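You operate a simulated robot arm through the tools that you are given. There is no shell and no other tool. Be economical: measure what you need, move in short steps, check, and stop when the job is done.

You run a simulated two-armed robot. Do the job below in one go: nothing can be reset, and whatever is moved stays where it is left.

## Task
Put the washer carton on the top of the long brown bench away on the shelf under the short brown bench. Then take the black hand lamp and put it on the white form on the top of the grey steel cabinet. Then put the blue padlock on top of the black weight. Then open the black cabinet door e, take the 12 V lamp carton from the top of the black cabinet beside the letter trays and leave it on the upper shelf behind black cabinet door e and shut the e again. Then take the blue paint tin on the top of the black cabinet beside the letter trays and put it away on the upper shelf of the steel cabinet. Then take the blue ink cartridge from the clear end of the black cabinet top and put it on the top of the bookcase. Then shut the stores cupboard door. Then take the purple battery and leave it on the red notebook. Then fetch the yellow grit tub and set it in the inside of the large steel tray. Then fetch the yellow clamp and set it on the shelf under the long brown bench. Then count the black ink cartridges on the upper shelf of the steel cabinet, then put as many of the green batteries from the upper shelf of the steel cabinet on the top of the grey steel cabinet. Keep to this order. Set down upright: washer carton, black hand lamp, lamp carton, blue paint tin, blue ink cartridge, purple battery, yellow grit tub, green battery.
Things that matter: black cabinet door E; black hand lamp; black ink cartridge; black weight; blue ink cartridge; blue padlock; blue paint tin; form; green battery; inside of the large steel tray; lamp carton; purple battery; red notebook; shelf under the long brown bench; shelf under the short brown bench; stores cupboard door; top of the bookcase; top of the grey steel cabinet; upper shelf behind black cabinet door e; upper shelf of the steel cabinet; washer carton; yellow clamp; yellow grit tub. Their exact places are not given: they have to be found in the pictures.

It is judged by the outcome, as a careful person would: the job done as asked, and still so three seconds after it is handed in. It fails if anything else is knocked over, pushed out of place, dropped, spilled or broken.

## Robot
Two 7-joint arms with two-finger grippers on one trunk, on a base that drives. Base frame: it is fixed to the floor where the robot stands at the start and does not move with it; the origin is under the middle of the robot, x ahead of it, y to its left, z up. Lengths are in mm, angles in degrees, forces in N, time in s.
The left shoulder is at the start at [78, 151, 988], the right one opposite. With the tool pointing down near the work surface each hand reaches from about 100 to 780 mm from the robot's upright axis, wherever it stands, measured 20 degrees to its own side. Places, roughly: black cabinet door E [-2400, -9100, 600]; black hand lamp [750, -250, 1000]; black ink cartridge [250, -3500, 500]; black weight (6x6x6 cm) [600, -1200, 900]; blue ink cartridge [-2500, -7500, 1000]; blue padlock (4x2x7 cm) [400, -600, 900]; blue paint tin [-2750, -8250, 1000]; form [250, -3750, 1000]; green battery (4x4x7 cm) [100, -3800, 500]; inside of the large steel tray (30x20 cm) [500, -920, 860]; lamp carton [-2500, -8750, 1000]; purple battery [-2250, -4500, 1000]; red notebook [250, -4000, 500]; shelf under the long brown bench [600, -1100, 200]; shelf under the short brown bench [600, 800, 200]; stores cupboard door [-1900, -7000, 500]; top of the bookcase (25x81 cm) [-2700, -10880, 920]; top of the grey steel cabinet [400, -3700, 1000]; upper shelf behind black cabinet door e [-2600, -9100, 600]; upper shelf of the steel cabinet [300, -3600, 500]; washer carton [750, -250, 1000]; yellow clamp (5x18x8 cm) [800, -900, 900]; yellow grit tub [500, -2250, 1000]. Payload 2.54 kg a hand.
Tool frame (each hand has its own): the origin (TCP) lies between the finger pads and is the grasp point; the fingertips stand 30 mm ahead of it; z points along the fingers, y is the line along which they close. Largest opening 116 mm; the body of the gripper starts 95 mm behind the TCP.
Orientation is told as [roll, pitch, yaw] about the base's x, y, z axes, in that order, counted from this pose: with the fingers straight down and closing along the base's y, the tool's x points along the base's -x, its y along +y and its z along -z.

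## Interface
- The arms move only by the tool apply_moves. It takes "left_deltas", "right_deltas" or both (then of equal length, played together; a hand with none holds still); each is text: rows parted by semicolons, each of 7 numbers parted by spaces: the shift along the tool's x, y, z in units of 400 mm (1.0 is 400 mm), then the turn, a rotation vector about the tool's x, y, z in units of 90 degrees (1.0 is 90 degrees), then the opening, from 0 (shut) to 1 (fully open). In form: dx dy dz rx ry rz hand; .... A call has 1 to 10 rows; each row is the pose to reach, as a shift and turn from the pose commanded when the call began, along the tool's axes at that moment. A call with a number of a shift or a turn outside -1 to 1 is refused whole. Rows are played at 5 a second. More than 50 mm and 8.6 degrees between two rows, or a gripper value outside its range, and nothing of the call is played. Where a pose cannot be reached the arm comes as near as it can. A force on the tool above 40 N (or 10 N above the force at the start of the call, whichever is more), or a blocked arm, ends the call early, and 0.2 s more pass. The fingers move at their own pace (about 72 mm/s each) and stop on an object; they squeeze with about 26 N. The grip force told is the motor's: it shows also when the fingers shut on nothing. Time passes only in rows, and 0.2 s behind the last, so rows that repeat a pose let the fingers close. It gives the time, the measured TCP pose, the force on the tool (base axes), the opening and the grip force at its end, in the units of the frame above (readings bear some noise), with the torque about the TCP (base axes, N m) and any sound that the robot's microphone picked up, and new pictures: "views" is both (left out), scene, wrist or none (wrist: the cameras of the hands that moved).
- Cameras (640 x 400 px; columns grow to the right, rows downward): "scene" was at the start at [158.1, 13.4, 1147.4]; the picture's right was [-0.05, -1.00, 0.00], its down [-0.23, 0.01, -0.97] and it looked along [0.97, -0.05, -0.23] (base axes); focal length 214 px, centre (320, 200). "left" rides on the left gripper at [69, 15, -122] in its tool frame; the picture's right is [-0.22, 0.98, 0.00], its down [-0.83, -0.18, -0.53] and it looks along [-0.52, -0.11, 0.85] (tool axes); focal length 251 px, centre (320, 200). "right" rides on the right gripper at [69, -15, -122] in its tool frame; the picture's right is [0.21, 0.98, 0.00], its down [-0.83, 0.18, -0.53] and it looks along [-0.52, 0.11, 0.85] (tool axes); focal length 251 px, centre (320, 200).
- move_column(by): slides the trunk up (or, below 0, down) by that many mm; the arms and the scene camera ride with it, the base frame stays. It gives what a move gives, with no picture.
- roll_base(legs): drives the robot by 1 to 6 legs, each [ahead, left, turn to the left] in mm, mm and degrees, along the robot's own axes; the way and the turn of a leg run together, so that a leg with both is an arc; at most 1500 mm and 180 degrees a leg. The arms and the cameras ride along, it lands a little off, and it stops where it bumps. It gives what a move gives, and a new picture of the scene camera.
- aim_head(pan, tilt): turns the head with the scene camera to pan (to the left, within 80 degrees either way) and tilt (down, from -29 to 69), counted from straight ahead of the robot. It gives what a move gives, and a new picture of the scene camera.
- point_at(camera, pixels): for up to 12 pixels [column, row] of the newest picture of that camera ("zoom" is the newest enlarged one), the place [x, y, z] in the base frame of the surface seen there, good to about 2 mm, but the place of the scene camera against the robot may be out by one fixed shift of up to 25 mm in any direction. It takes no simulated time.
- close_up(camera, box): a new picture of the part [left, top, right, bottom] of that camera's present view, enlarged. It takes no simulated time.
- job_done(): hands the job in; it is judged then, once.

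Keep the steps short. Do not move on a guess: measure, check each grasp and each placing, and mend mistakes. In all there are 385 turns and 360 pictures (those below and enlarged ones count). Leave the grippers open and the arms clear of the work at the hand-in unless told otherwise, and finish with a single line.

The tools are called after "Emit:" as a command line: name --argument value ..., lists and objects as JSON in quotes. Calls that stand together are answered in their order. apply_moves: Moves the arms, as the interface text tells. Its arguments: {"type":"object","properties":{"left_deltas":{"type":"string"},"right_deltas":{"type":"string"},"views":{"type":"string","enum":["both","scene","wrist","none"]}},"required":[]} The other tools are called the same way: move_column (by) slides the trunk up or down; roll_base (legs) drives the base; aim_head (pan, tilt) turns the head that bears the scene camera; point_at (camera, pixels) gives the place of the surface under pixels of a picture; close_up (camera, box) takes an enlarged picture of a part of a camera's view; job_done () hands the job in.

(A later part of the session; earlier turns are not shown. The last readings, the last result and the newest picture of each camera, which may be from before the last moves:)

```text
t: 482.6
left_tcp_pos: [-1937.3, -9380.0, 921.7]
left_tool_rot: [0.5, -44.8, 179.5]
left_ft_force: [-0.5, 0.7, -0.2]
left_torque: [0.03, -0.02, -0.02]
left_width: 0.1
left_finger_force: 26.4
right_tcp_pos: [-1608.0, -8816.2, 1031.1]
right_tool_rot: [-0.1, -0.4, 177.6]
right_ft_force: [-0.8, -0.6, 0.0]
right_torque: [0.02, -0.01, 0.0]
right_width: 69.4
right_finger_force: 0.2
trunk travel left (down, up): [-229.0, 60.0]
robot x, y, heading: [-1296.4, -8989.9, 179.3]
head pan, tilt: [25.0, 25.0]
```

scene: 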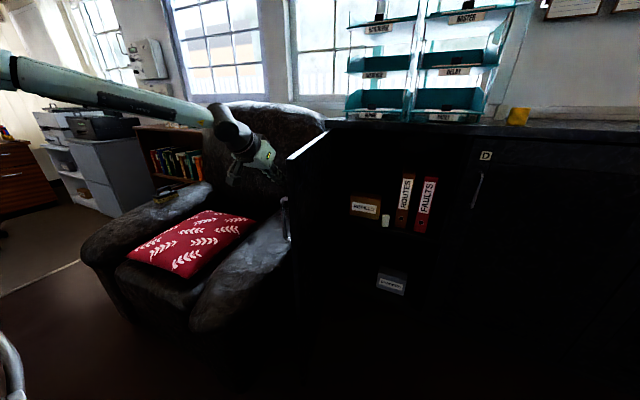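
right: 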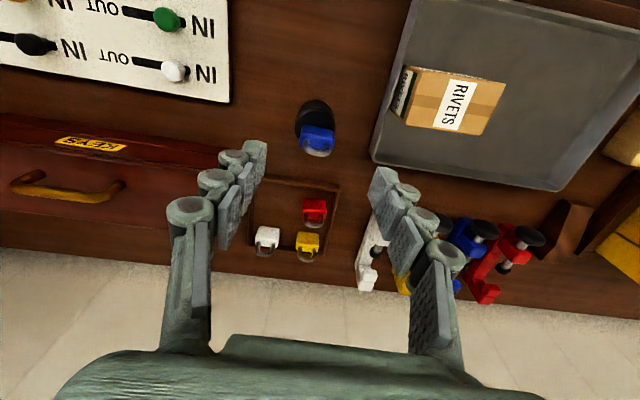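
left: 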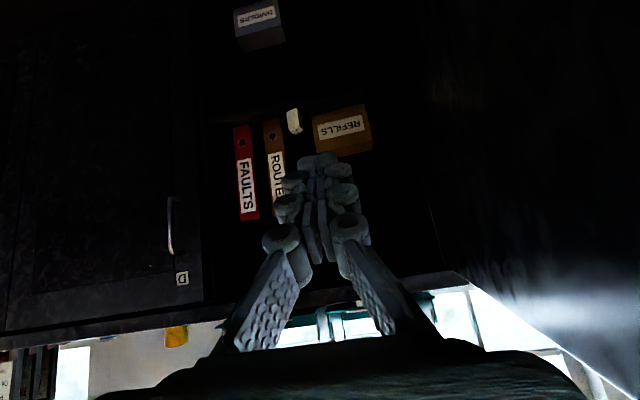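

Emit:
roll_base --legs '[[20, -150, 0], [76, -133, 0], [117, -98, 0], [106, -44, 0]]'

```text
t: 488.3
left_tcp_pos: [-2254.1, -8954.8, 921.3]
left_tool_rot: [0.4, -45.1, 179.9]
left_ft_force: [0.3, 0.9, -0.4]
left_torque: [-0.01, 0.01, -0.02]
left_width: 0.0
left_finger_force: 26.3
right_tcp_pos: [-1925.4, -8389.4, 1031.3]
right_tool_rot: [-0.2, -0.3, 178.1]
right_ft_force: [0.2, 1.0, -0.3]
right_torque: [-0.01, -0.03, 0.0]
right_width: 69.7
right_finger_force: 0.0
trunk travel left (down, up): [-229.0, 60.0]
robot x, y, heading: [-1616.6, -8562.4, 179.9]
head pan, tilt: [25.0, 25.0]
```

scene: 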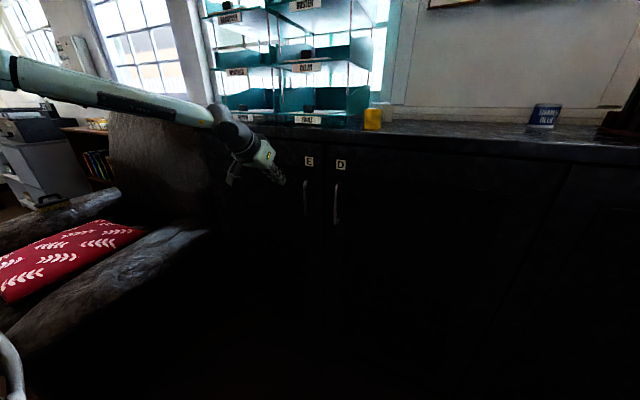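

Door nearly shut; a final push.

Emit:
roll_base --legs '[[92, 0, 0]]'

Emit:
close_up --camera "scene" --box '[200, 80, 440, 260]'

```text
t: 489.5
left_tcp_pos: [-2342.5, -8953.4, 920.2]
left_tool_rot: [0.6, -44.5, 179.9]
left_ft_force: [0.2, 0.1, 0.4]
left_torque: [0.03, 0.03, 0.02]
left_width: 0.1
left_finger_force: 26.4
right_tcp_pos: [-2015.0, -8388.6, 1030.6]
right_tool_rot: [-0.3, -0.2, 178.0]
right_ft_force: [-0.2, -0.4, 0.1]
right_torque: [-0.02, 0.06, 0.06]
right_width: 69.8
right_finger_force: 0.0
trunk travel left (down, up): [-229.0, 60.0]
robot x, y, heading: [-1706.8, -8563.1, 179.4]
head pan, tilt: [25.0, 25.0]
stopped in leg 1: the force on the tool passed its limit at 70 N (the readings are from after the stop); the commanded pose is now the measured one
```

scene: 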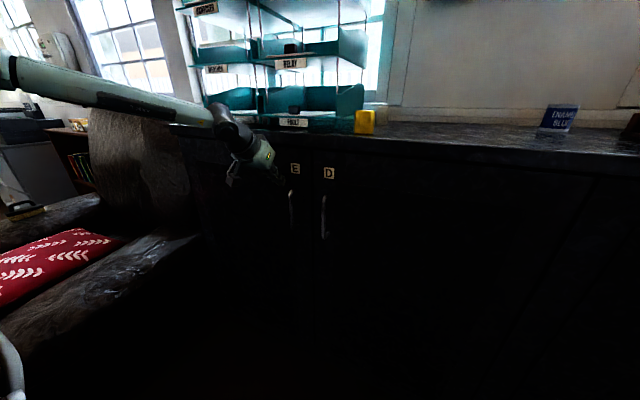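

```text
2.22 times, centred on (320, 170) of scene
```

zoom: 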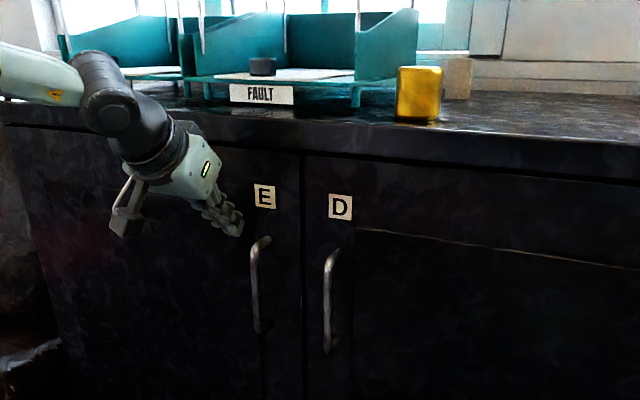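

Emit:
point_at --camera "zoom" --pixels '[[285, 170], [320, 175], [285, 260], [318, 290], [265, 195], [340, 208], [100, 250]]'

Emit:
roll_base --legs '[[-350, 0, 0], [0, -300, 0]]'

```text
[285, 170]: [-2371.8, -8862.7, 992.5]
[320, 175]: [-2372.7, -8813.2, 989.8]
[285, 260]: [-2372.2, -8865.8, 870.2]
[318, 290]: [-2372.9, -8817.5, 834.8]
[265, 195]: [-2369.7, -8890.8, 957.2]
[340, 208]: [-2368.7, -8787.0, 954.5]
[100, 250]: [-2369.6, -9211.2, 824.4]
```

```text
t: 494.9
left_tcp_pos: [-1982.5, -8651.9, 920.5]
left_tool_rot: [0.6, -44.4, -179.7]
left_ft_force: [-1.1, -1.1, 0.0]
left_torque: [0.0, -0.04, -0.01]
left_width: 0.0
left_finger_force: 25.5
right_tcp_pos: [-1661.5, -8084.0, 1030.3]
right_tool_rot: [-0.1, -0.4, 178.6]
right_ft_force: [0.0, -0.2, -0.1]
right_torque: [-0.01, 0.0, -0.03]
right_width: 69.6
right_finger_force: 0.0
trunk travel left (down, up): [-229.0, 60.0]
robot x, y, heading: [-1350.5, -8253.7, -179.9]
head pan, tilt: [25.0, 25.0]
```

scene: 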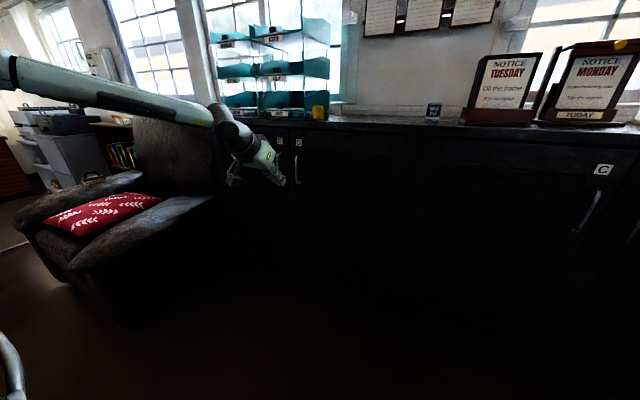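

Door E is shut (flush with D). Next the blue enamel tin. Raise the left hand, go in front of it.

Emit:
move_column --by 60

Emit:
apply_moves --left_deltas "-0.015 -0.0625 -0.073 0 0 0 0.5; -0.03 -0.125 -0.146 0 0 0 1; -0.044 -0.1875 -0.22 0 0 0 1; -0.059 -0.25 -0.29 0 0 0 1; -0.073 -0.3125 -0.366 0 0 0 1; -0.088 -0.375 -0.44 0 0 0 1; -0.103 -0.4375 -0.512 0 0 0 1; -0.1175 -0.5 -0.585 0 0 0 1" --views "none"

Emit:
roll_base --legs '[[0, -175, 0], [580, 0, 0]]'

Emit:
apply_moves --left_deltas "0 0 0.01 0 0 0 1" --views "wrist"

```text
t: 495.9
left_tcp_pos: [-1982.1, -8651.7, 980.1]
left_tool_rot: [0.6, -44.6, -179.7]
left_ft_force: [0.6, -0.5, 0.0]
left_torque: [0.01, -0.01, -0.01]
left_width: 0.0
left_finger_force: 25.7
right_tcp_pos: [-1659.8, -8083.3, 1091.0]
right_tool_rot: [-0.3, -0.3, 178.7]
right_ft_force: [0.6, 0.6, 0.1]
right_torque: [-0.04, -0.03, -0.01]
right_width: 69.6
right_finger_force: 0.1
trunk travel left (down, up): [-289.0, 0.0]
robot x, y, heading: [-1348.9, -8256.1, -180.0]
head pan, tilt: [25.0, 25.0]
```

```text
t: 497.7
left_tcp_pos: [-1852.0, -8446.9, 1183.6]
left_tool_rot: [0.5, -44.6, -179.6]
left_ft_force: [0.2, -0.7, -0.4]
left_torque: [0.0, 0.0, 0.02]
left_width: 116.2
left_finger_force: 0.1
right_tcp_pos: [-1661.1, -8083.8, 1090.1]
right_tool_rot: [-0.1, -0.4, 178.5]
right_ft_force: [0.0, -0.1, -0.2]
right_torque: [0.0, -0.01, 0.0]
right_width: 69.6
right_finger_force: 0.1
trunk travel left (down, up): [-289.0, 0.0]
robot x, y, heading: [-1352.8, -8251.8, -179.5]
head pan, tilt: [25.0, 25.0]
```

```text
t: 503.0
left_tcp_pos: [-2438.6, -8267.6, 1183.5]
left_tool_rot: [0.5, -44.5, 180.0]
left_ft_force: [0.4, -0.4, -0.3]
left_torque: [0.0, -0.01, -0.01]
left_width: 115.9
left_finger_force: 0.1
right_tcp_pos: [-2243.3, -7905.1, 1090.4]
right_tool_rot: [-0.2, -0.3, 178.2]
right_ft_force: [-0.5, 0.5, 0.7]
right_torque: [-0.03, -0.04, 0.01]
right_width: 69.8
right_finger_force: 0.1
trunk travel left (down, up): [-289.0, 0.0]
robot x, y, heading: [-1935.3, -8078.4, 179.5]
head pan, tilt: [25.0, 25.0]
```

scene: 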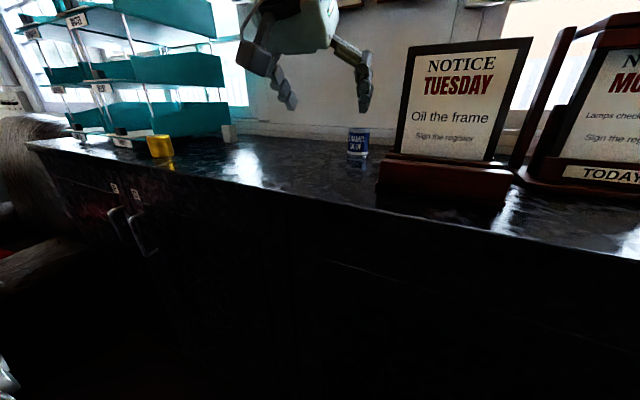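

```text
t: 503.4
left_tcp_pos: [-2441.6, -8267.9, 1180.8]
left_tool_rot: [0.4, -44.5, 180.0]
left_ft_force: [-0.2, -0.1, -0.7]
left_torque: [0.01, 0.02, -0.02]
left_width: 115.9
left_finger_force: 0.0
right_tcp_pos: [-2243.2, -7904.7, 1091.6]
right_tool_rot: [-0.2, -0.2, 178.2]
right_ft_force: [0.5, -0.6, 0.7]
right_torque: [-0.02, 0.0, -0.01]
right_width: 69.6
right_finger_force: 0.0
trunk travel left (down, up): [-289.0, 0.0]
robot x, y, heading: [-1935.0, -8078.5, 179.7]
head pan, tilt: [25.0, 25.0]
```

left: 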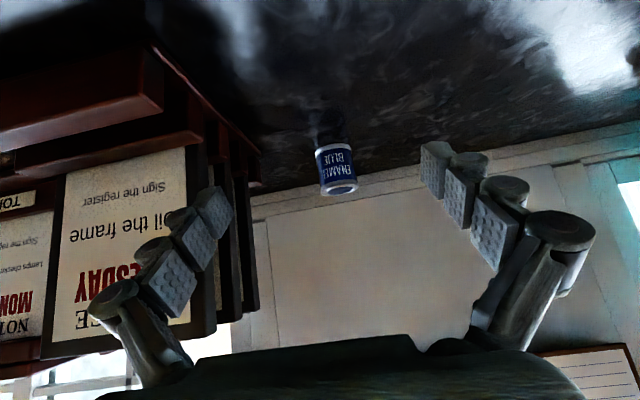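

Emit:
close_up --camera "left" --box '[230, 120, 390, 220]'

Emit:
point_at --camera "left" --pixels '[[322, 160], [337, 188], [352, 165], [316, 150], [348, 145], [330, 148], [258, 150], [250, 185], [300, 140], [205, 190], [240, 250]]'

```text
4.00 times, centred on (310, 170) of left
```

zoom: 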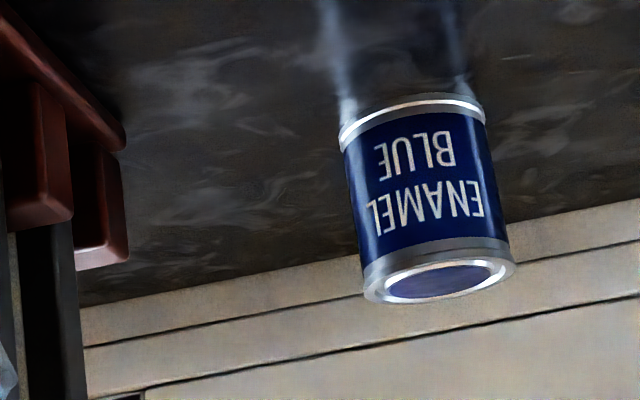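

```text
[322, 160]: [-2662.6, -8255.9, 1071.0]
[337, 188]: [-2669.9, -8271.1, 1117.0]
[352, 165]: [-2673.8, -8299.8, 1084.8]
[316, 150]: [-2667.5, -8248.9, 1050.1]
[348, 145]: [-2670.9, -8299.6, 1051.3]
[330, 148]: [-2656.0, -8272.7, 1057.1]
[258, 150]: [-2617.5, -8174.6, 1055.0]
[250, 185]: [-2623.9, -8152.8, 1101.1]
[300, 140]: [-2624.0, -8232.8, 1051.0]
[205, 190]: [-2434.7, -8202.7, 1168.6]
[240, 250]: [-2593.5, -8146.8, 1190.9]
```

Emit:
roll_base --legs '[[70, 0, 0]]'

Emit:
apply_moves --left_deltas "-0.045 0.005 0.066 0 0 0 0.8; -0.09 0.01 0.132 0 0 0 0.7; -0.134 0.015 0.198 0 0 0 0.66; -0.134 0.015 0.198 0 0 0 0.66" --views "wrist"

```text
t: 504.4
left_tcp_pos: [-2509.7, -8267.0, 1179.4]
left_tool_rot: [0.5, -44.6, 179.8]
left_ft_force: [-0.2, -0.1, 0.0]
left_torque: [0.0, 0.02, 0.01]
left_width: 115.9
left_finger_force: 0.0
right_tcp_pos: [-2310.8, -7904.1, 1090.7]
right_tool_rot: [-0.2, -0.2, 178.2]
right_ft_force: [-0.9, -0.6, 0.8]
right_torque: [0.0, -0.07, 0.02]
right_width: 69.6
right_finger_force: 0.0
trunk travel left (down, up): [-289.0, 0.0]
robot x, y, heading: [-2003.1, -8076.7, 179.9]
head pan, tilt: [25.0, 25.0]
```

scene: 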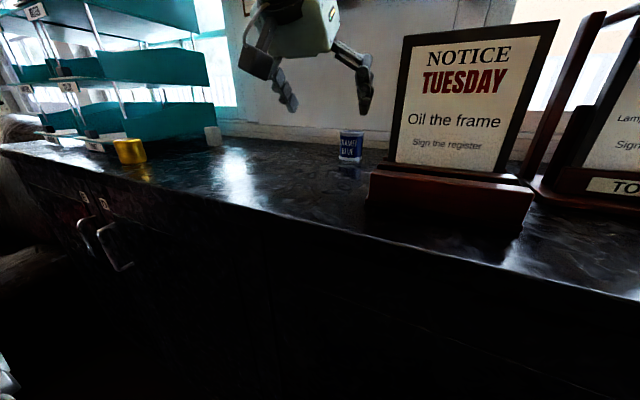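

```text
t: 505.4
left_tcp_pos: [-2602.7, -8272.5, 1162.7]
left_tool_rot: [0.5, -44.5, 179.9]
left_ft_force: [0.7, -0.3, 0.3]
left_torque: [-0.02, -0.02, 0.0]
left_width: 76.4
left_finger_force: 0.0
right_tcp_pos: [-2309.7, -7904.1, 1091.7]
right_tool_rot: [-0.2, -0.4, 178.1]
right_ft_force: [0.0, 0.1, 0.5]
right_torque: [0.01, 0.01, 0.03]
right_width: 69.6
right_finger_force: 0.1
trunk travel left (down, up): [-289.0, 0.0]
robot x, y, heading: [-2000.8, -8077.8, 179.7]
head pan, tilt: [25.0, 25.0]
```

left: 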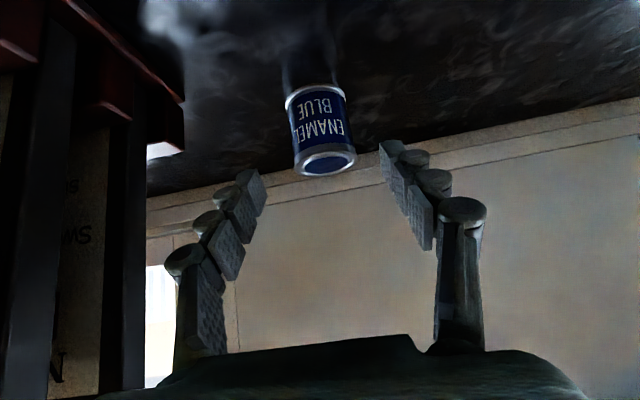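

Emit:
apply_moves --left_deltas "0 0.003 0.09 0 0 0 0.66; 0 0.003 0.18 0 0 0 0.66; 0 0.003 0.28 0 0 0 0.66; 0 0.003 0.28 0 0 0 0.66; 0 0.003 0.28 0 0 0 0; 0 0.003 0.28 0 0 0 0; 0 0.003 0.28 0 0 0 0" --views "wrist"

```text
t: 507.0
left_tcp_pos: [-2680.1, -8277.1, 1083.6]
left_tool_rot: [0.5, -44.7, 179.9]
left_ft_force: [-1.1, 1.3, 3.5]
left_torque: [0.15, 0.1, 0.01]
left_width: 58.5
left_finger_force: 26.3
right_tcp_pos: [-2310.3, -7902.9, 1092.4]
right_tool_rot: [-0.2, -0.3, 178.1]
right_ft_force: [0.0, -0.4, -0.3]
right_torque: [-0.02, 0.01, -0.05]
right_width: 69.4
right_finger_force: 0.1
trunk travel left (down, up): [-289.0, 0.0]
robot x, y, heading: [-2001.8, -8077.6, 179.4]
head pan, tilt: [25.0, 25.0]
```

left: 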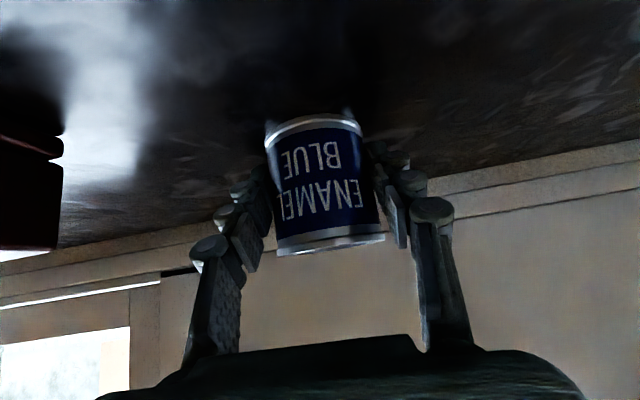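

Emit:
apply_moves --left_deltas "-0.05 0 -0.05 0 0 0 0; -0.1 0 -0.1 0 0 0 0; -0.13 0 -0.13 0 0 0 0; -0.06 0 -0.2 0 0 0 0; 0.01 0 -0.27 0 0 0 0; 0.08 0 -0.34 0 0 0 0" --views "none"

Emit:
roll_base --legs '[[-750, 0, 0], [0, 0, -90]]'

```text
t: 508.4
left_tcp_pos: [-2563.1, -8277.2, 1156.8]
left_tool_rot: [0.6, -44.5, 180.0]
left_ft_force: [-0.5, -0.1, -2.1]
left_torque: [-0.03, 0.02, 0.01]
left_width: 58.8
left_finger_force: 26.2
right_tcp_pos: [-2308.6, -7906.1, 1090.8]
right_tool_rot: [-0.2, -0.4, 178.0]
right_ft_force: [0.2, 1.3, 0.0]
right_torque: [0.0, 0.0, -0.02]
right_width: 69.8
right_finger_force: 0.1
trunk travel left (down, up): [-289.0, 0.0]
robot x, y, heading: [-2004.0, -8077.5, 179.5]
head pan, tilt: [25.0, 25.0]
```

```text
t: 516.5
left_tcp_pos: [-1426.0, -7523.5, 1156.1]
left_tool_rot: [0.5, -44.6, 89.9]
left_ft_force: [0.0, 0.1, -1.4]
left_torque: [-0.02, -0.03, -0.03]
left_width: 58.7
left_finger_force: 25.9
right_tcp_pos: [-1052.6, -7777.2, 1091.4]
right_tool_rot: [-0.2, -0.4, 88.0]
right_ft_force: [-0.4, -0.3, 0.8]
right_torque: [-0.02, 0.03, 0.02]
right_width: 69.6
right_finger_force: 0.0
trunk travel left (down, up): [-289.0, 0.0]
robot x, y, heading: [-1220.9, -8084.0, 89.6]
head pan, tilt: [25.0, 25.0]
```

scene: 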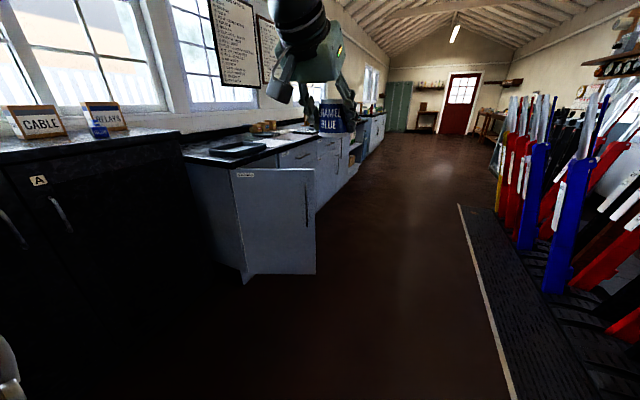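

Emit:
point_at --camera "scene" --pixels '[[313, 220], [240, 220], [312, 175], [246, 280], [300, 205], [490, 240], [530, 360]]'

```text
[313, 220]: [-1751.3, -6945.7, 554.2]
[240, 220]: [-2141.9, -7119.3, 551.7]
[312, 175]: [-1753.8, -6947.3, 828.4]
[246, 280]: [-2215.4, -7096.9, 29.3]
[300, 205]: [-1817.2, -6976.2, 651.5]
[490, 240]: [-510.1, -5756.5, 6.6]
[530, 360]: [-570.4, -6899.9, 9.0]
```

Emit:
roll_base --legs '[[1500, 0, 0], [1500, 0, 0], [1350, 0, 0], [0, 0, -90]]'

Emit:
roll_base --legs '[[480, 0, 0]]'

Emit:
aim_head --pan 0 --tilt 38

```text
t: 541.0
left_tcp_pos: [-661.6, -3535.1, 1156.5]
left_tool_rot: [0.5, -44.4, 2.6]
left_ft_force: [-0.8, -0.2, -2.8]
left_torque: [0.0, 0.03, -0.02]
left_width: 58.7
left_finger_force: 26.5
right_tcp_pos: [-898.2, -3917.0, 1090.6]
right_tool_rot: [-0.1, -0.3, 0.9]
right_ft_force: [-0.3, 0.5, -0.4]
right_torque: [0.0, 0.03, 0.0]
right_width: 69.7
right_finger_force: 0.2
trunk travel left (down, up): [-289.0, 0.0]
robot x, y, heading: [-1214.2, -3764.5, 2.5]
head pan, tilt: [25.0, 25.0]
```

scene: 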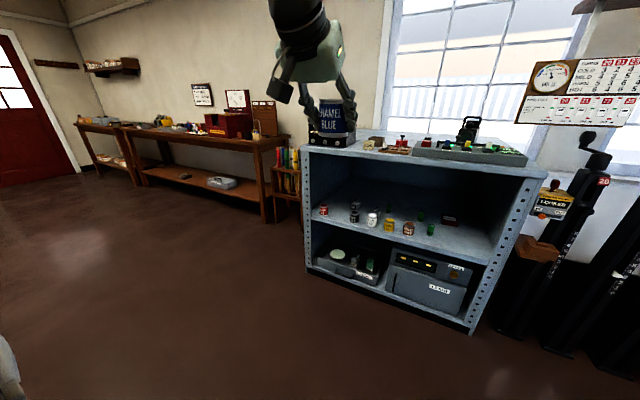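

```text
t: 543.8
left_tcp_pos: [-189.6, -3532.9, 1155.1]
left_tool_rot: [0.6, -44.6, 1.3]
left_ft_force: [0.4, -0.4, -2.9]
left_torque: [0.02, 0.0, 0.02]
left_width: 58.5
left_finger_force: 26.1
right_tcp_pos: [-435.3, -3911.8, 1091.5]
right_tool_rot: [-0.2, -0.2, -0.5]
right_ft_force: [0.5, 0.2, 0.5]
right_torque: [0.01, 0.01, 0.0]
right_width: 69.6
right_finger_force: 0.0
trunk travel left (down, up): [-289.0, 0.0]
robot x, y, heading: [-748.0, -3749.3, 1.0]
head pan, tilt: [25.0, 25.0]
```

scene: 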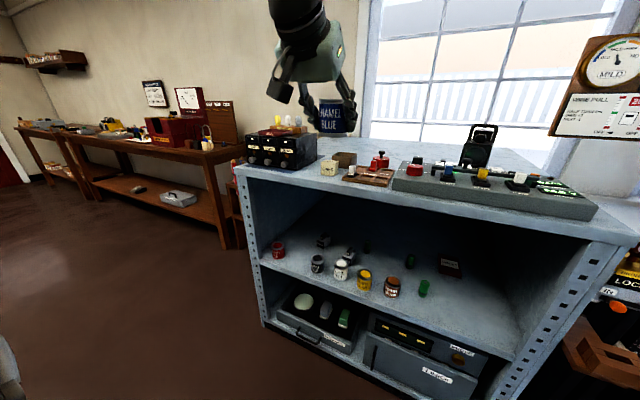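

```text
t: 544.7
left_tcp_pos: [-190.6, -3532.7, 1157.1]
left_tool_rot: [0.5, -44.6, 1.4]
left_ft_force: [0.4, -0.3, -2.2]
left_torque: [-0.03, 0.03, 0.0]
left_width: 58.7
left_finger_force: 25.7
right_tcp_pos: [-435.3, -3911.5, 1089.6]
right_tool_rot: [-0.2, -0.2, -0.5]
right_ft_force: [0.8, -0.5, 0.1]
right_torque: [0.03, -0.01, 0.0]
right_width: 69.6
right_finger_force: 0.0
trunk travel left (down, up): [-289.0, 0.0]
robot x, y, heading: [-750.2, -3748.1, 1.1]
head pan, tilt: [0.0, 38.0]
```

scene: 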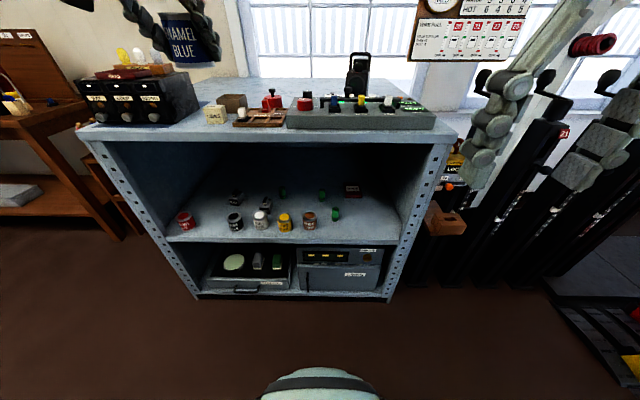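

Emit:
close_up --camera "scene" --box '[160, 140, 420, 260]'

Emit:
point_at --camera "scene" --pixels '[[370, 225], [385, 235], [337, 214], [352, 190], [322, 196], [282, 194], [310, 222], [284, 222], [230, 200], [266, 203], [185, 222], [210, 210]]'

```text
2.46 times, centred on (290, 200) of scene
```

zoom: 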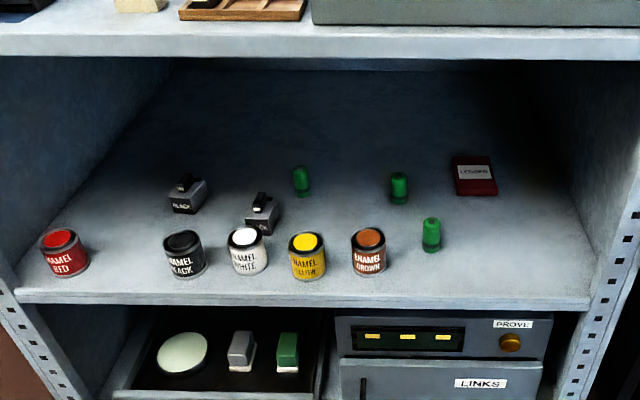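

```text
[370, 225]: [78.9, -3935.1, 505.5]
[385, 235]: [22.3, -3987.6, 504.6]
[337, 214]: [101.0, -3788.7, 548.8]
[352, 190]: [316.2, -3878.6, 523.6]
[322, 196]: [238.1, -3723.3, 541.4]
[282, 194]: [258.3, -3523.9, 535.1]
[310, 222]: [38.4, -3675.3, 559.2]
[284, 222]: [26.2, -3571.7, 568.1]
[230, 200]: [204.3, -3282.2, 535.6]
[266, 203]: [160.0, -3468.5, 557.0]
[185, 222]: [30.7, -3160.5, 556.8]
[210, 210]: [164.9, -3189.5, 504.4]
```

Shelf seen: three green batteries, black cartridges, notebook. I'll put the blue tin in the gap between the red and black tins (true ≈(55,−3280)).

Emit:
roll_base --legs '[[0, 268, -1]]'

Emit:
move_column --by -280

Emit:
apply_moves --left_deltas "0.07 0 0.07 0 0 0 0; 0.14 0 0.14 0 0 0 0; 0.21 0 0.21 0 0 0 0; 0.28 0 0.28 0 0 0 0; 0.35 0 0.35 0 0 0 0; 0.42 0 0.42 0 0 0 0; 0.485 0 0.494 0 0 0 0" --views "none"

```text
t: 547.8
left_tcp_pos: [-190.9, -3275.4, 1156.0]
left_tool_rot: [0.6, -44.5, 0.5]
left_ft_force: [0.6, -0.8, -1.8]
left_torque: [-0.04, 0.03, 0.0]
left_width: 58.6
left_finger_force: 25.6
right_tcp_pos: [-441.1, -3649.6, 1091.7]
right_tool_rot: [-0.1, -0.3, -1.3]
right_ft_force: [-0.1, 0.4, -0.3]
right_torque: [-0.03, -0.05, 0.04]
right_width: 69.5
right_finger_force: 0.0
trunk travel left (down, up): [-289.0, 0.0]
robot x, y, heading: [-748.6, -3479.2, 0.3]
head pan, tilt: [0.0, 38.0]
```

scene: 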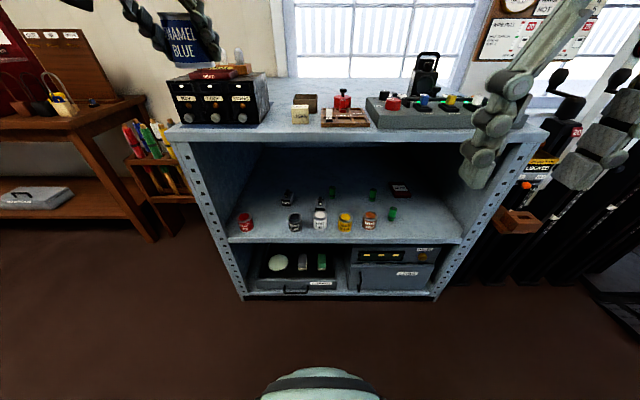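

```text
t: 550.7
left_tcp_pos: [-190.9, -3274.4, 876.0]
left_tool_rot: [0.5, -44.4, 0.5]
left_ft_force: [0.6, -0.3, -2.7]
left_torque: [0.02, 0.01, 0.02]
left_width: 58.9
left_finger_force: 26.1
right_tcp_pos: [-440.7, -3650.3, 811.0]
right_tool_rot: [-0.2, -0.3, -1.3]
right_ft_force: [0.2, 0.6, 0.4]
right_torque: [-0.01, -0.02, 0.02]
right_width: 69.6
right_finger_force: 0.1
trunk travel left (down, up): [-9.0, 280.0]
robot x, y, heading: [-749.8, -3481.7, 0.3]
head pan, tilt: [0.0, 38.0]
```

```text
t: 552.3
left_tcp_pos: [-188.9, -3272.5, 599.2]
left_tool_rot: [0.5, -44.4, 0.6]
left_ft_force: [0.5, -0.3, -1.6]
left_torque: [0.01, 0.04, -0.01]
left_width: 58.8
left_finger_force: 25.9
right_tcp_pos: [-441.5, -3650.6, 811.1]
right_tool_rot: [-0.1, -0.3, -1.3]
right_ft_force: [0.4, -0.4, -0.8]
right_torque: [-0.04, 0.0, 0.04]
right_width: 69.6
right_finger_force: 0.1
trunk travel left (down, up): [-9.0, 280.0]
robot x, y, heading: [-749.3, -3484.5, 0.2]
head pan, tilt: [0.0, 38.0]
```

Emit:
roll_base --legs '[[200, 0, 0]]'

Emit:
apply_moves --left_deltas "0 0 0.002 0 0 0 0" --views "wrist"

```text
t: 553.9
left_tcp_pos: [14.7, -3270.2, 599.9]
left_tool_rot: [0.6, -44.5, 0.7]
left_ft_force: [0.9, 0.8, -1.9]
left_torque: [0.05, 0.01, 0.02]
left_width: 58.8
left_finger_force: 26.5
right_tcp_pos: [-236.5, -3647.6, 811.2]
right_tool_rot: [-0.3, -0.4, -1.2]
right_ft_force: [0.5, 0.1, 0.0]
right_torque: [-0.01, 0.03, -0.03]
right_width: 69.6
right_finger_force: 0.1
trunk travel left (down, up): [-9.0, 280.0]
robot x, y, heading: [-543.1, -3478.4, 0.5]
head pan, tilt: [0.0, 38.0]
```

scene: 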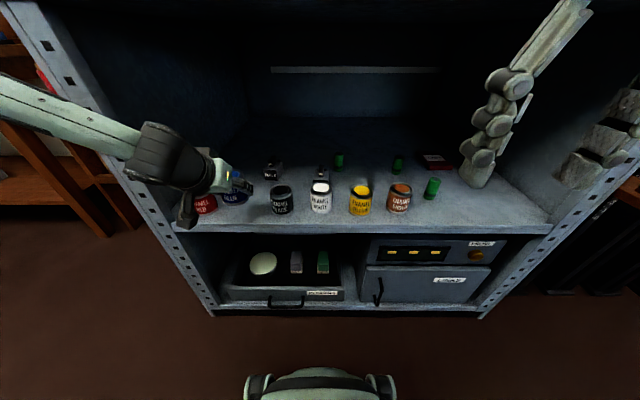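

```text
t: 554.3
left_tcp_pos: [15.5, -3269.2, 599.7]
left_tool_rot: [0.6, -44.5, 0.7]
left_ft_force: [1.1, -0.4, -2.9]
left_torque: [0.0, 0.03, 0.01]
left_width: 58.5
left_finger_force: 26.4
right_tcp_pos: [-236.0, -3648.6, 811.0]
right_tool_rot: [-0.2, -0.5, -1.1]
right_ft_force: [-0.5, 0.1, 0.3]
right_torque: [0.02, 0.01, 0.02]
right_width: 69.5
right_finger_force: 0.0
trunk travel left (down, up): [-9.0, 280.0]
robot x, y, heading: [-550.4, -3476.3, 0.3]
head pan, tilt: [0.0, 38.0]
```

left: 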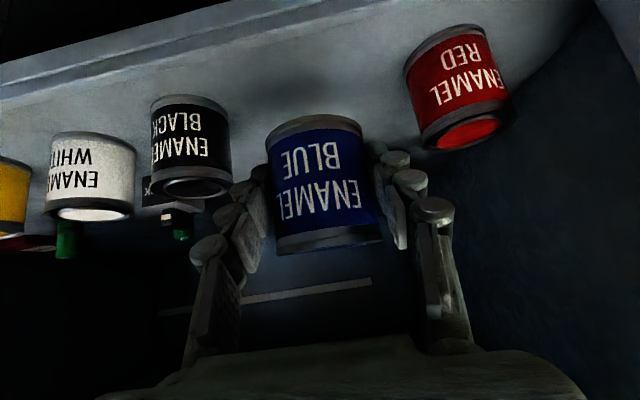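

Emit:
point_at --camera "left" --pixels '[[415, 100], [490, 80], [155, 150], [228, 150], [300, 90], [340, 80], [250, 90], [480, 130]]'

```text
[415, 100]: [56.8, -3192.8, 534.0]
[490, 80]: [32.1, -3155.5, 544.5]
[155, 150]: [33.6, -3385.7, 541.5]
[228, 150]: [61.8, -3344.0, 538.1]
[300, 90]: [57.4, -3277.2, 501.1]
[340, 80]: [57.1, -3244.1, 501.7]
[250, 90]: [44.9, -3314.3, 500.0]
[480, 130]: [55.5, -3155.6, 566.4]
```

Emit:
apply_moves --left_deltas "-0.035 0 0.04 0 0 0 0; -0.07 0 0.08 0 0 0 0; -0.03 0 0.12 0 0 0 0; 0.01 0 0.155 0 0 0 0; 0.039 0 0.182 0 0 0 0; 0.045 0 0.188 0 0 0 0" --views "none"

```text
t: 555.7
left_tcp_pos: [55.3, -3270.0, 533.3]
left_tool_rot: [0.4, -44.7, 0.7]
left_ft_force: [-2.6, 0.1, 5.4]
left_torque: [-0.28, 0.06, -0.07]
left_width: 58.5
left_finger_force: 26.1
right_tcp_pos: [-236.9, -3647.2, 812.5]
right_tool_rot: [-0.2, -0.4, -1.1]
right_ft_force: [-0.1, 0.4, 0.4]
right_torque: [0.01, -0.01, -0.04]
right_width: 69.4
right_finger_force: 0.0
trunk travel left (down, up): [-9.0, 280.0]
robot x, y, heading: [-545.7, -3479.3, 0.5]
head pan, tilt: [0.0, 38.0]
```

Contact. Open to 78 mm and draw back.

Emit:
apply_moves --left_deltas "0.001 0 0.002 0 0 0 0.55; 0.001 0 0.002 0 0 0 0.67; 0.001 0 0.002 0 0 0 0.67; 0 0 -0.08 0 0 0 0.67; 0 0 -0.18 0 0 0 0.67; 0 0 -0.28 0 0 0 0.67" --views "wrist"

```text
t: 557.1
left_tcp_pos: [-19.5, -3269.7, 613.9]
left_tool_rot: [0.6, -44.4, 0.8]
left_ft_force: [0.5, 0.5, -0.1]
left_torque: [0.01, -0.03, 0.0]
left_width: 77.7
left_finger_force: 0.1
right_tcp_pos: [-235.8, -3647.3, 811.4]
right_tool_rot: [-0.3, -0.4, -1.2]
right_ft_force: [0.7, 0.5, -0.4]
right_torque: [0.04, 0.01, -0.02]
right_width: 69.7
right_finger_force: 0.1
trunk travel left (down, up): [-9.0, 280.0]
robot x, y, heading: [-544.6, -3477.5, 0.4]
head pan, tilt: [0.0, 38.0]
```

left: 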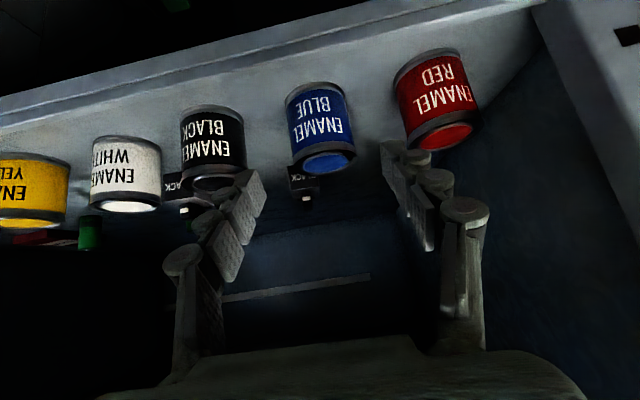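

Blue tin stands in place. Back off and go to the clear end of the black cabinet top for the blue cartridge.

Emit:
roll_base --legs '[[-620, 0, 0], [0, 0, -90], [1500, 0, 0], [1500, 0, 0], [950, 0, 0], [0, 0, -90]]'

Emit:
move_column --by 280

Emit:
aim_head --pan 0 --tilt 20

```text
t: 587.1
left_tcp_pos: [-1842.2, -7643.7, 614.4]
left_tool_rot: [0.6, -44.6, 179.5]
left_ft_force: [-1.0, 0.5, 0.6]
left_torque: [-0.02, -0.02, -0.02]
left_width: 77.9
left_finger_force: 0.0
right_tcp_pos: [-1617.6, -7271.2, 810.9]
right_tool_rot: [-0.2, -0.4, 177.6]
right_ft_force: [-0.3, -0.1, 0.4]
right_torque: [0.04, 0.02, -0.02]
right_width: 69.5
right_finger_force: 0.2
trunk travel left (down, up): [-9.0, 280.0]
robot x, y, heading: [-1313.0, -7443.8, 179.0]
head pan, tilt: [0.0, 38.0]
```

scene: 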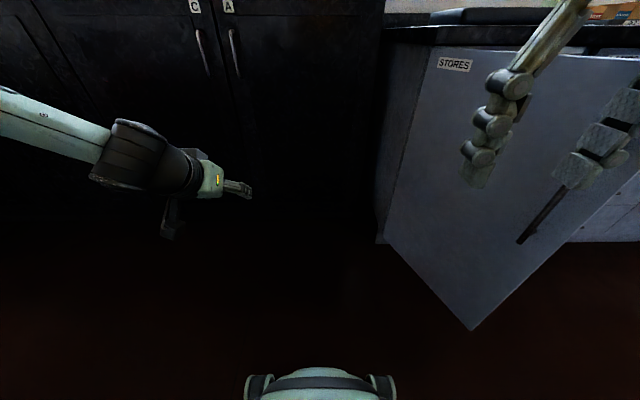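

```text
t: 590.0
left_tcp_pos: [-1841.9, -7642.9, 893.0]
left_tool_rot: [0.6, -44.5, 179.4]
left_ft_force: [0.4, 0.2, 0.0]
left_torque: [0.0, 0.01, 0.01]
left_width: 77.7
left_finger_force: 0.0
right_tcp_pos: [-1617.5, -7270.5, 1092.1]
right_tool_rot: [-0.2, -0.5, 177.7]
right_ft_force: [-0.6, -0.5, 0.0]
right_torque: [-0.03, 0.0, -0.02]
right_width: 69.6
right_finger_force: 0.0
trunk travel left (down, up): [-289.0, 0.0]
robot x, y, heading: [-1311.0, -7444.8, 179.3]
head pan, tilt: [0.0, 38.0]
```

```text
t: 590.8
left_tcp_pos: [-1842.0, -7644.1, 894.3]
left_tool_rot: [0.7, -44.6, 179.3]
left_ft_force: [0.1, 0.7, 0.3]
left_torque: [-0.01, 0.04, 0.03]
left_width: 77.8
left_finger_force: 0.1
right_tcp_pos: [-1617.1, -7270.5, 1090.5]
right_tool_rot: [-0.2, -0.4, 177.5]
right_ft_force: [0.8, -0.2, -0.1]
right_torque: [-0.02, 0.04, 0.04]
right_width: 69.7
right_finger_force: 0.0
trunk travel left (down, up): [-289.0, 0.0]
robot x, y, heading: [-1314.3, -7446.5, 179.1]
head pan, tilt: [0.0, 20.0]
```

scene: 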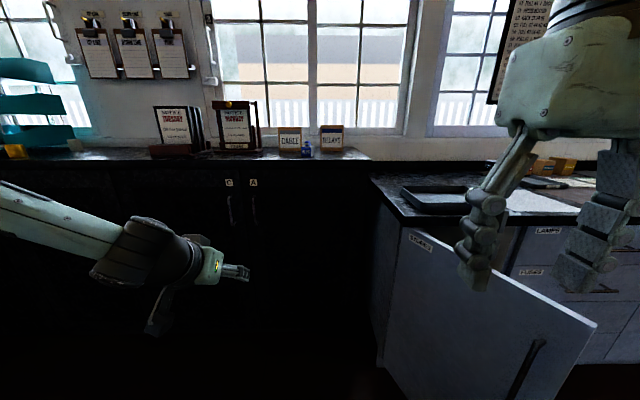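

Emit:
close_up --camera "scene" --box '[260, 110, 380, 180]'

Emit:
point_at --camera "scene" --pixels '[[307, 152], [306, 145], [290, 142], [331, 140], [350, 155], [320, 160], [400, 230], [590, 325], [540, 345], [580, 320]]'

```text
5.33 times, centred on (320, 145) of scene
```

zoom: 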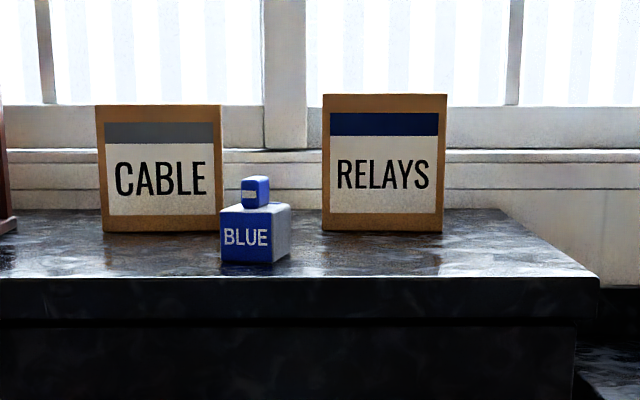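

```text
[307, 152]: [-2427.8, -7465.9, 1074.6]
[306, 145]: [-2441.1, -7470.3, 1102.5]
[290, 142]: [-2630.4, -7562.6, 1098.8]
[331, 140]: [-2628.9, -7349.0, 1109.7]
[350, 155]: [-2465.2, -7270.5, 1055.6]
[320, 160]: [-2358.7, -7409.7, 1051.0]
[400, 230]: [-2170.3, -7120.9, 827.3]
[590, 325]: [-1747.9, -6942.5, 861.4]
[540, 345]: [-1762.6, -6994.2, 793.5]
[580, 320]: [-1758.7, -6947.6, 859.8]
```

Cartridge "BLUE" at about (−2455,−7483). Right hand will take it. Retract left, shift the base.

Emit:
apply_moves --left_deltas "0 0 -0.098 0 0 0 0.67; 0 0 -0.196 0 0 0 0.67; 0 0 -0.294 0 0 0 0.67; 0 0 -0.392 0 0 0 0.67; 0 0 -0.49 0 0 0 0.67; 0 0 -0.588 0 0 0 0.67; 0 0 -0.686 0 0 0 0.67; 0 0 -0.784 0 0 0 0.67; 0 0 -0.883 0 0 0 0.67" --right_deltas "0 0 0 0 0 0 1; 0 0 0 0 0 0 1; 0 0 0 0 0 0 1; 0 0 0 0 0 0 1; 0 0 0 0 0 0 1; 0 0 0 0 0 0 1; -0.08 0 -0.03 0 0 0 1; -0.16 0 -0.06 0 0 0 1; -0.24 0 -0.09 0 0 0 1" --views "none"

Emit:
roll_base --legs '[[0, 225, 0], [580, 0, 0]]'

Emit:
apply_moves --right_deltas "0 0 0.002 0 0 0 1" --views "wrist"

```text
t: 592.8
left_tcp_pos: [-1595.0, -7643.3, 1144.2]
left_tool_rot: [0.6, -44.6, 179.3]
left_ft_force: [-0.2, 0.5, 0.2]
left_torque: [-0.02, 0.01, -0.02]
left_width: 77.7
left_finger_force: 0.0
left hand out of reach, approached as far as the arm can: row 2, 3, 4, 5, 6, 7, 8
right_tcp_pos: [-1713.4, -7265.8, 1130.2]
right_tool_rot: [-0.3, -0.3, 177.7]
right_ft_force: [-0.7, 0.7, 0.0]
right_torque: [0.04, -0.03, 0.01]
right_width: 116.3
right_finger_force: 0.1
trunk travel left (down, up): [-289.0, 0.0]
robot x, y, heading: [-1310.8, -7445.6, 179.3]
head pan, tilt: [0.0, 20.0]
```

```text
t: 598.5
left_tcp_pos: [-2181.4, -7850.0, 1145.6]
left_tool_rot: [0.5, -44.6, 178.5]
left_ft_force: [-0.3, 1.3, 0.0]
left_torque: [0.01, 0.01, -0.03]
left_width: 77.6
left_finger_force: 0.0
right_tcp_pos: [-2294.1, -7471.3, 1131.4]
right_tool_rot: [-0.2, -0.3, 176.8]
right_ft_force: [-0.5, 0.4, -0.4]
right_torque: [-0.02, -0.01, -0.01]
right_width: 116.0
right_finger_force: 0.0
trunk travel left (down, up): [-289.0, 0.0]
robot x, y, heading: [-1893.2, -7658.0, 178.6]
head pan, tilt: [0.0, 20.0]
```

scene: 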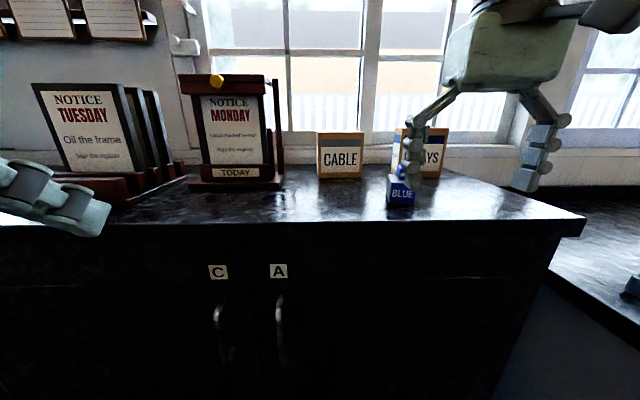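

```text
t: 598.9
left_tcp_pos: [-2181.7, -7849.5, 1146.2]
left_tool_rot: [0.6, -44.5, 178.6]
left_ft_force: [-0.6, 0.1, -0.3]
left_torque: [0.02, 0.03, -0.02]
left_width: 77.5
left_finger_force: 0.1
right_tcp_pos: [-2293.4, -7472.0, 1129.1]
right_tool_rot: [-0.2, -0.4, 176.8]
right_ft_force: [0.3, 0.4, -0.2]
right_torque: [0.01, 0.02, -0.01]
right_width: 116.0
right_finger_force: 0.1
trunk travel left (down, up): [-289.0, 0.0]
robot x, y, heading: [-1897.2, -7652.8, 178.7]
head pan, tilt: [0.0, 20.0]
```

right: 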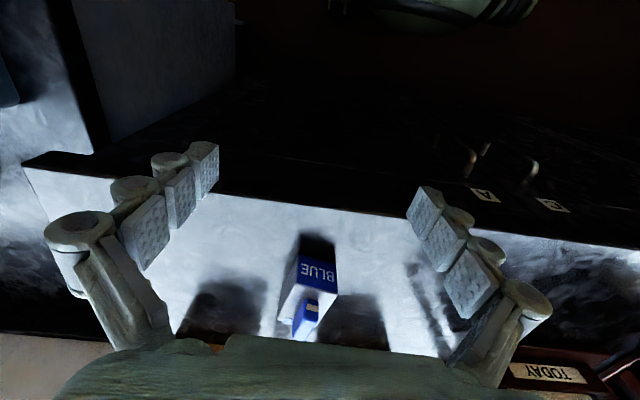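

Emit:
close_up --camera "right" --box '[260, 220, 370, 350]'

Emit:
point_at --camera "right" --pixels '[[300, 260], [336, 264], [295, 285], [336, 292], [306, 305], [290, 315], [318, 262], [305, 325], [355, 300]]'

```text
3.08 times, centred on (315, 285) of right
```

zoom: 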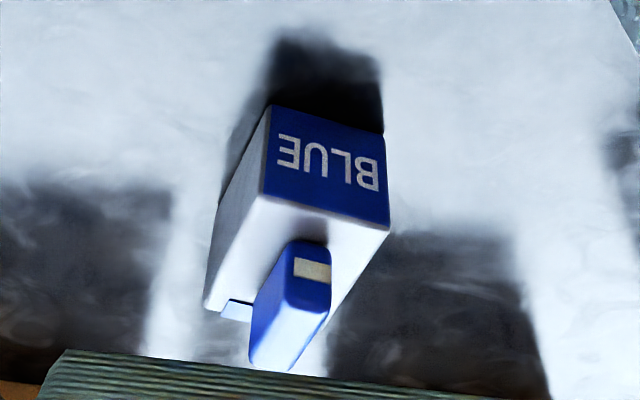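

```text
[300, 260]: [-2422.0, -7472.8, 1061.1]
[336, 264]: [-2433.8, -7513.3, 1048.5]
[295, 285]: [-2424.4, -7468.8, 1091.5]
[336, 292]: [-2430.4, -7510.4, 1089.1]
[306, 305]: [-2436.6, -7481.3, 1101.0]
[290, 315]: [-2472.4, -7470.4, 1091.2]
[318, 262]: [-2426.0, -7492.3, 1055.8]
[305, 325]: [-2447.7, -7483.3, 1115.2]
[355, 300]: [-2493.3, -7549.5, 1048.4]
```

Emit:
apply_moves --right_deltas "-0.1 0.014 -0.02 0 0 0.02 0.7; -0.2 0.028 -0.02 0 0 0.04 0.7; -0.3 0.042 -0.02 0 0 0.064 0.7; -0.407 0.058 -0.02 0 0 0.064 0.7; -0.407 0.058 0 0 0 0.064 0.7" --views "wrist"

```text
t: 600.0
left_tcp_pos: [-2182.2, -7850.6, 1147.1]
left_tool_rot: [0.7, -44.4, 178.6]
left_ft_force: [0.7, -0.1, -1.0]
left_torque: [-0.02, 0.0, 0.02]
left_width: 77.7
left_finger_force: 0.1
right_tcp_pos: [-2441.4, -7468.9, 1126.0]
right_tool_rot: [-0.2, -0.3, 170.9]
right_ft_force: [0.1, 0.1, -0.2]
right_torque: [-0.02, 0.0, -0.01]
right_width: 81.2
right_finger_force: 0.1
right hand out of reach, approached as far as the arm can: row 4, 5
trunk travel left (down, up): [-289.0, 0.0]
robot x, y, heading: [-1895.4, -7658.7, 178.5]
head pan, tilt: [0.0, 20.0]
```

right: 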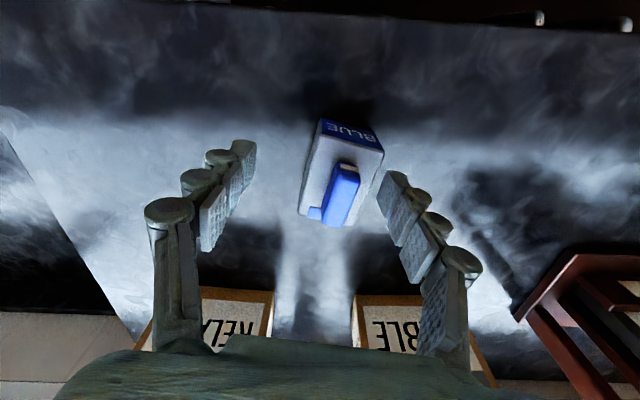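

Emit:
roll_base --legs '[[30, 10, 0]]'

Emit:
point_at --camera "right" --pixels '[[322, 130], [378, 145], [303, 205], [357, 195], [350, 170], [335, 215]]'

```text
t: 600.9
left_tcp_pos: [-2212.7, -7859.2, 1145.7]
left_tool_rot: [0.5, -44.5, 178.6]
left_ft_force: [-0.2, 0.0, -0.1]
left_torque: [0.0, -0.03, -0.03]
left_width: 77.5
left_finger_force: 0.2
right_tcp_pos: [-2471.9, -7479.6, 1123.9]
right_tool_rot: [-0.1, -0.3, 170.9]
right_ft_force: [-0.4, -0.8, -0.2]
right_torque: [0.05, -0.01, 0.0]
right_width: 81.3
right_finger_force: 0.0
trunk travel left (down, up): [-289.0, 0.0]
robot x, y, heading: [-1926.0, -7663.9, 178.4]
head pan, tilt: [0.0, 20.0]
```

scene: 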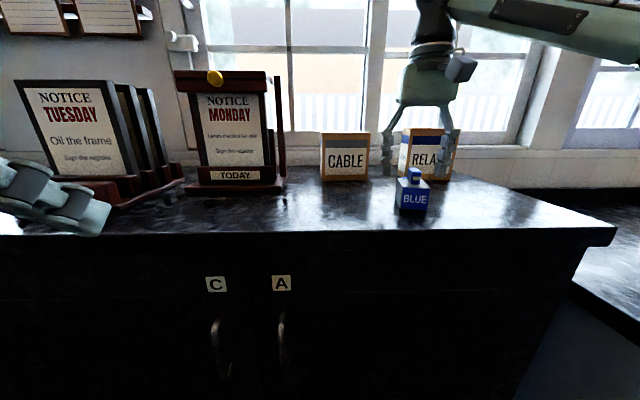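

```text
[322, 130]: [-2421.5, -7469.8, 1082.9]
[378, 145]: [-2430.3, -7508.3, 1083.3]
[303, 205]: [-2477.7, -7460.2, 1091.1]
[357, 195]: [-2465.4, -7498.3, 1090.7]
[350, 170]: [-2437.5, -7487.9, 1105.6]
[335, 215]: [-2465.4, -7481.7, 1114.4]
```

Emit:
apply_moves --right_deltas "0.046 0.004 0.02 0 0 0 0.7; 0.046 0.004 0.06 0 0 0 0.7; 0.046 0.004 0.098 0 0 0 0.7; 0.046 0.004 0.098 0 0 0 0.7; 0.046 0.004 0.098 0 0 0 0; 0.046 0.004 0.098 0 0 0 0; 0.046 0.004 0.098 0 0 0 0" --views "wrist"

```text
t: 602.5
left_tcp_pos: [-2210.4, -7858.3, 1146.1]
left_tool_rot: [0.6, -44.4, 178.6]
left_ft_force: [0.0, 0.7, -0.3]
left_torque: [-0.02, -0.02, 0.0]
left_width: 77.7
left_finger_force: 0.1
right_tcp_pos: [-2455.2, -7482.3, 1088.9]
right_tool_rot: [-0.1, -0.5, 170.9]
right_ft_force: [0.2, -0.5, 1.6]
right_torque: [-0.06, -0.04, -0.03]
right_width: 44.9
right_finger_force: 26.2
trunk travel left (down, up): [-289.0, 0.0]
robot x, y, heading: [-1924.4, -7667.5, 178.3]
head pan, tilt: [0.0, 20.0]
```

right: 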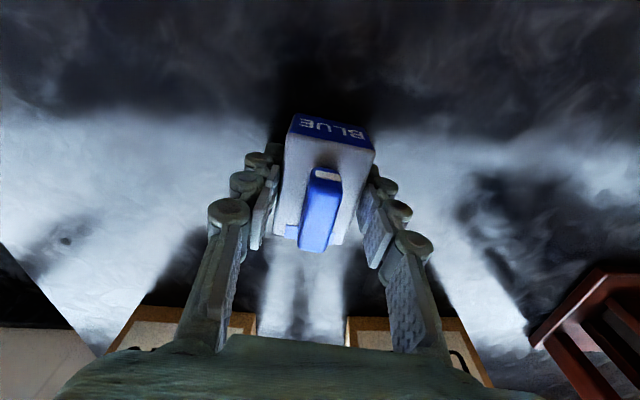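

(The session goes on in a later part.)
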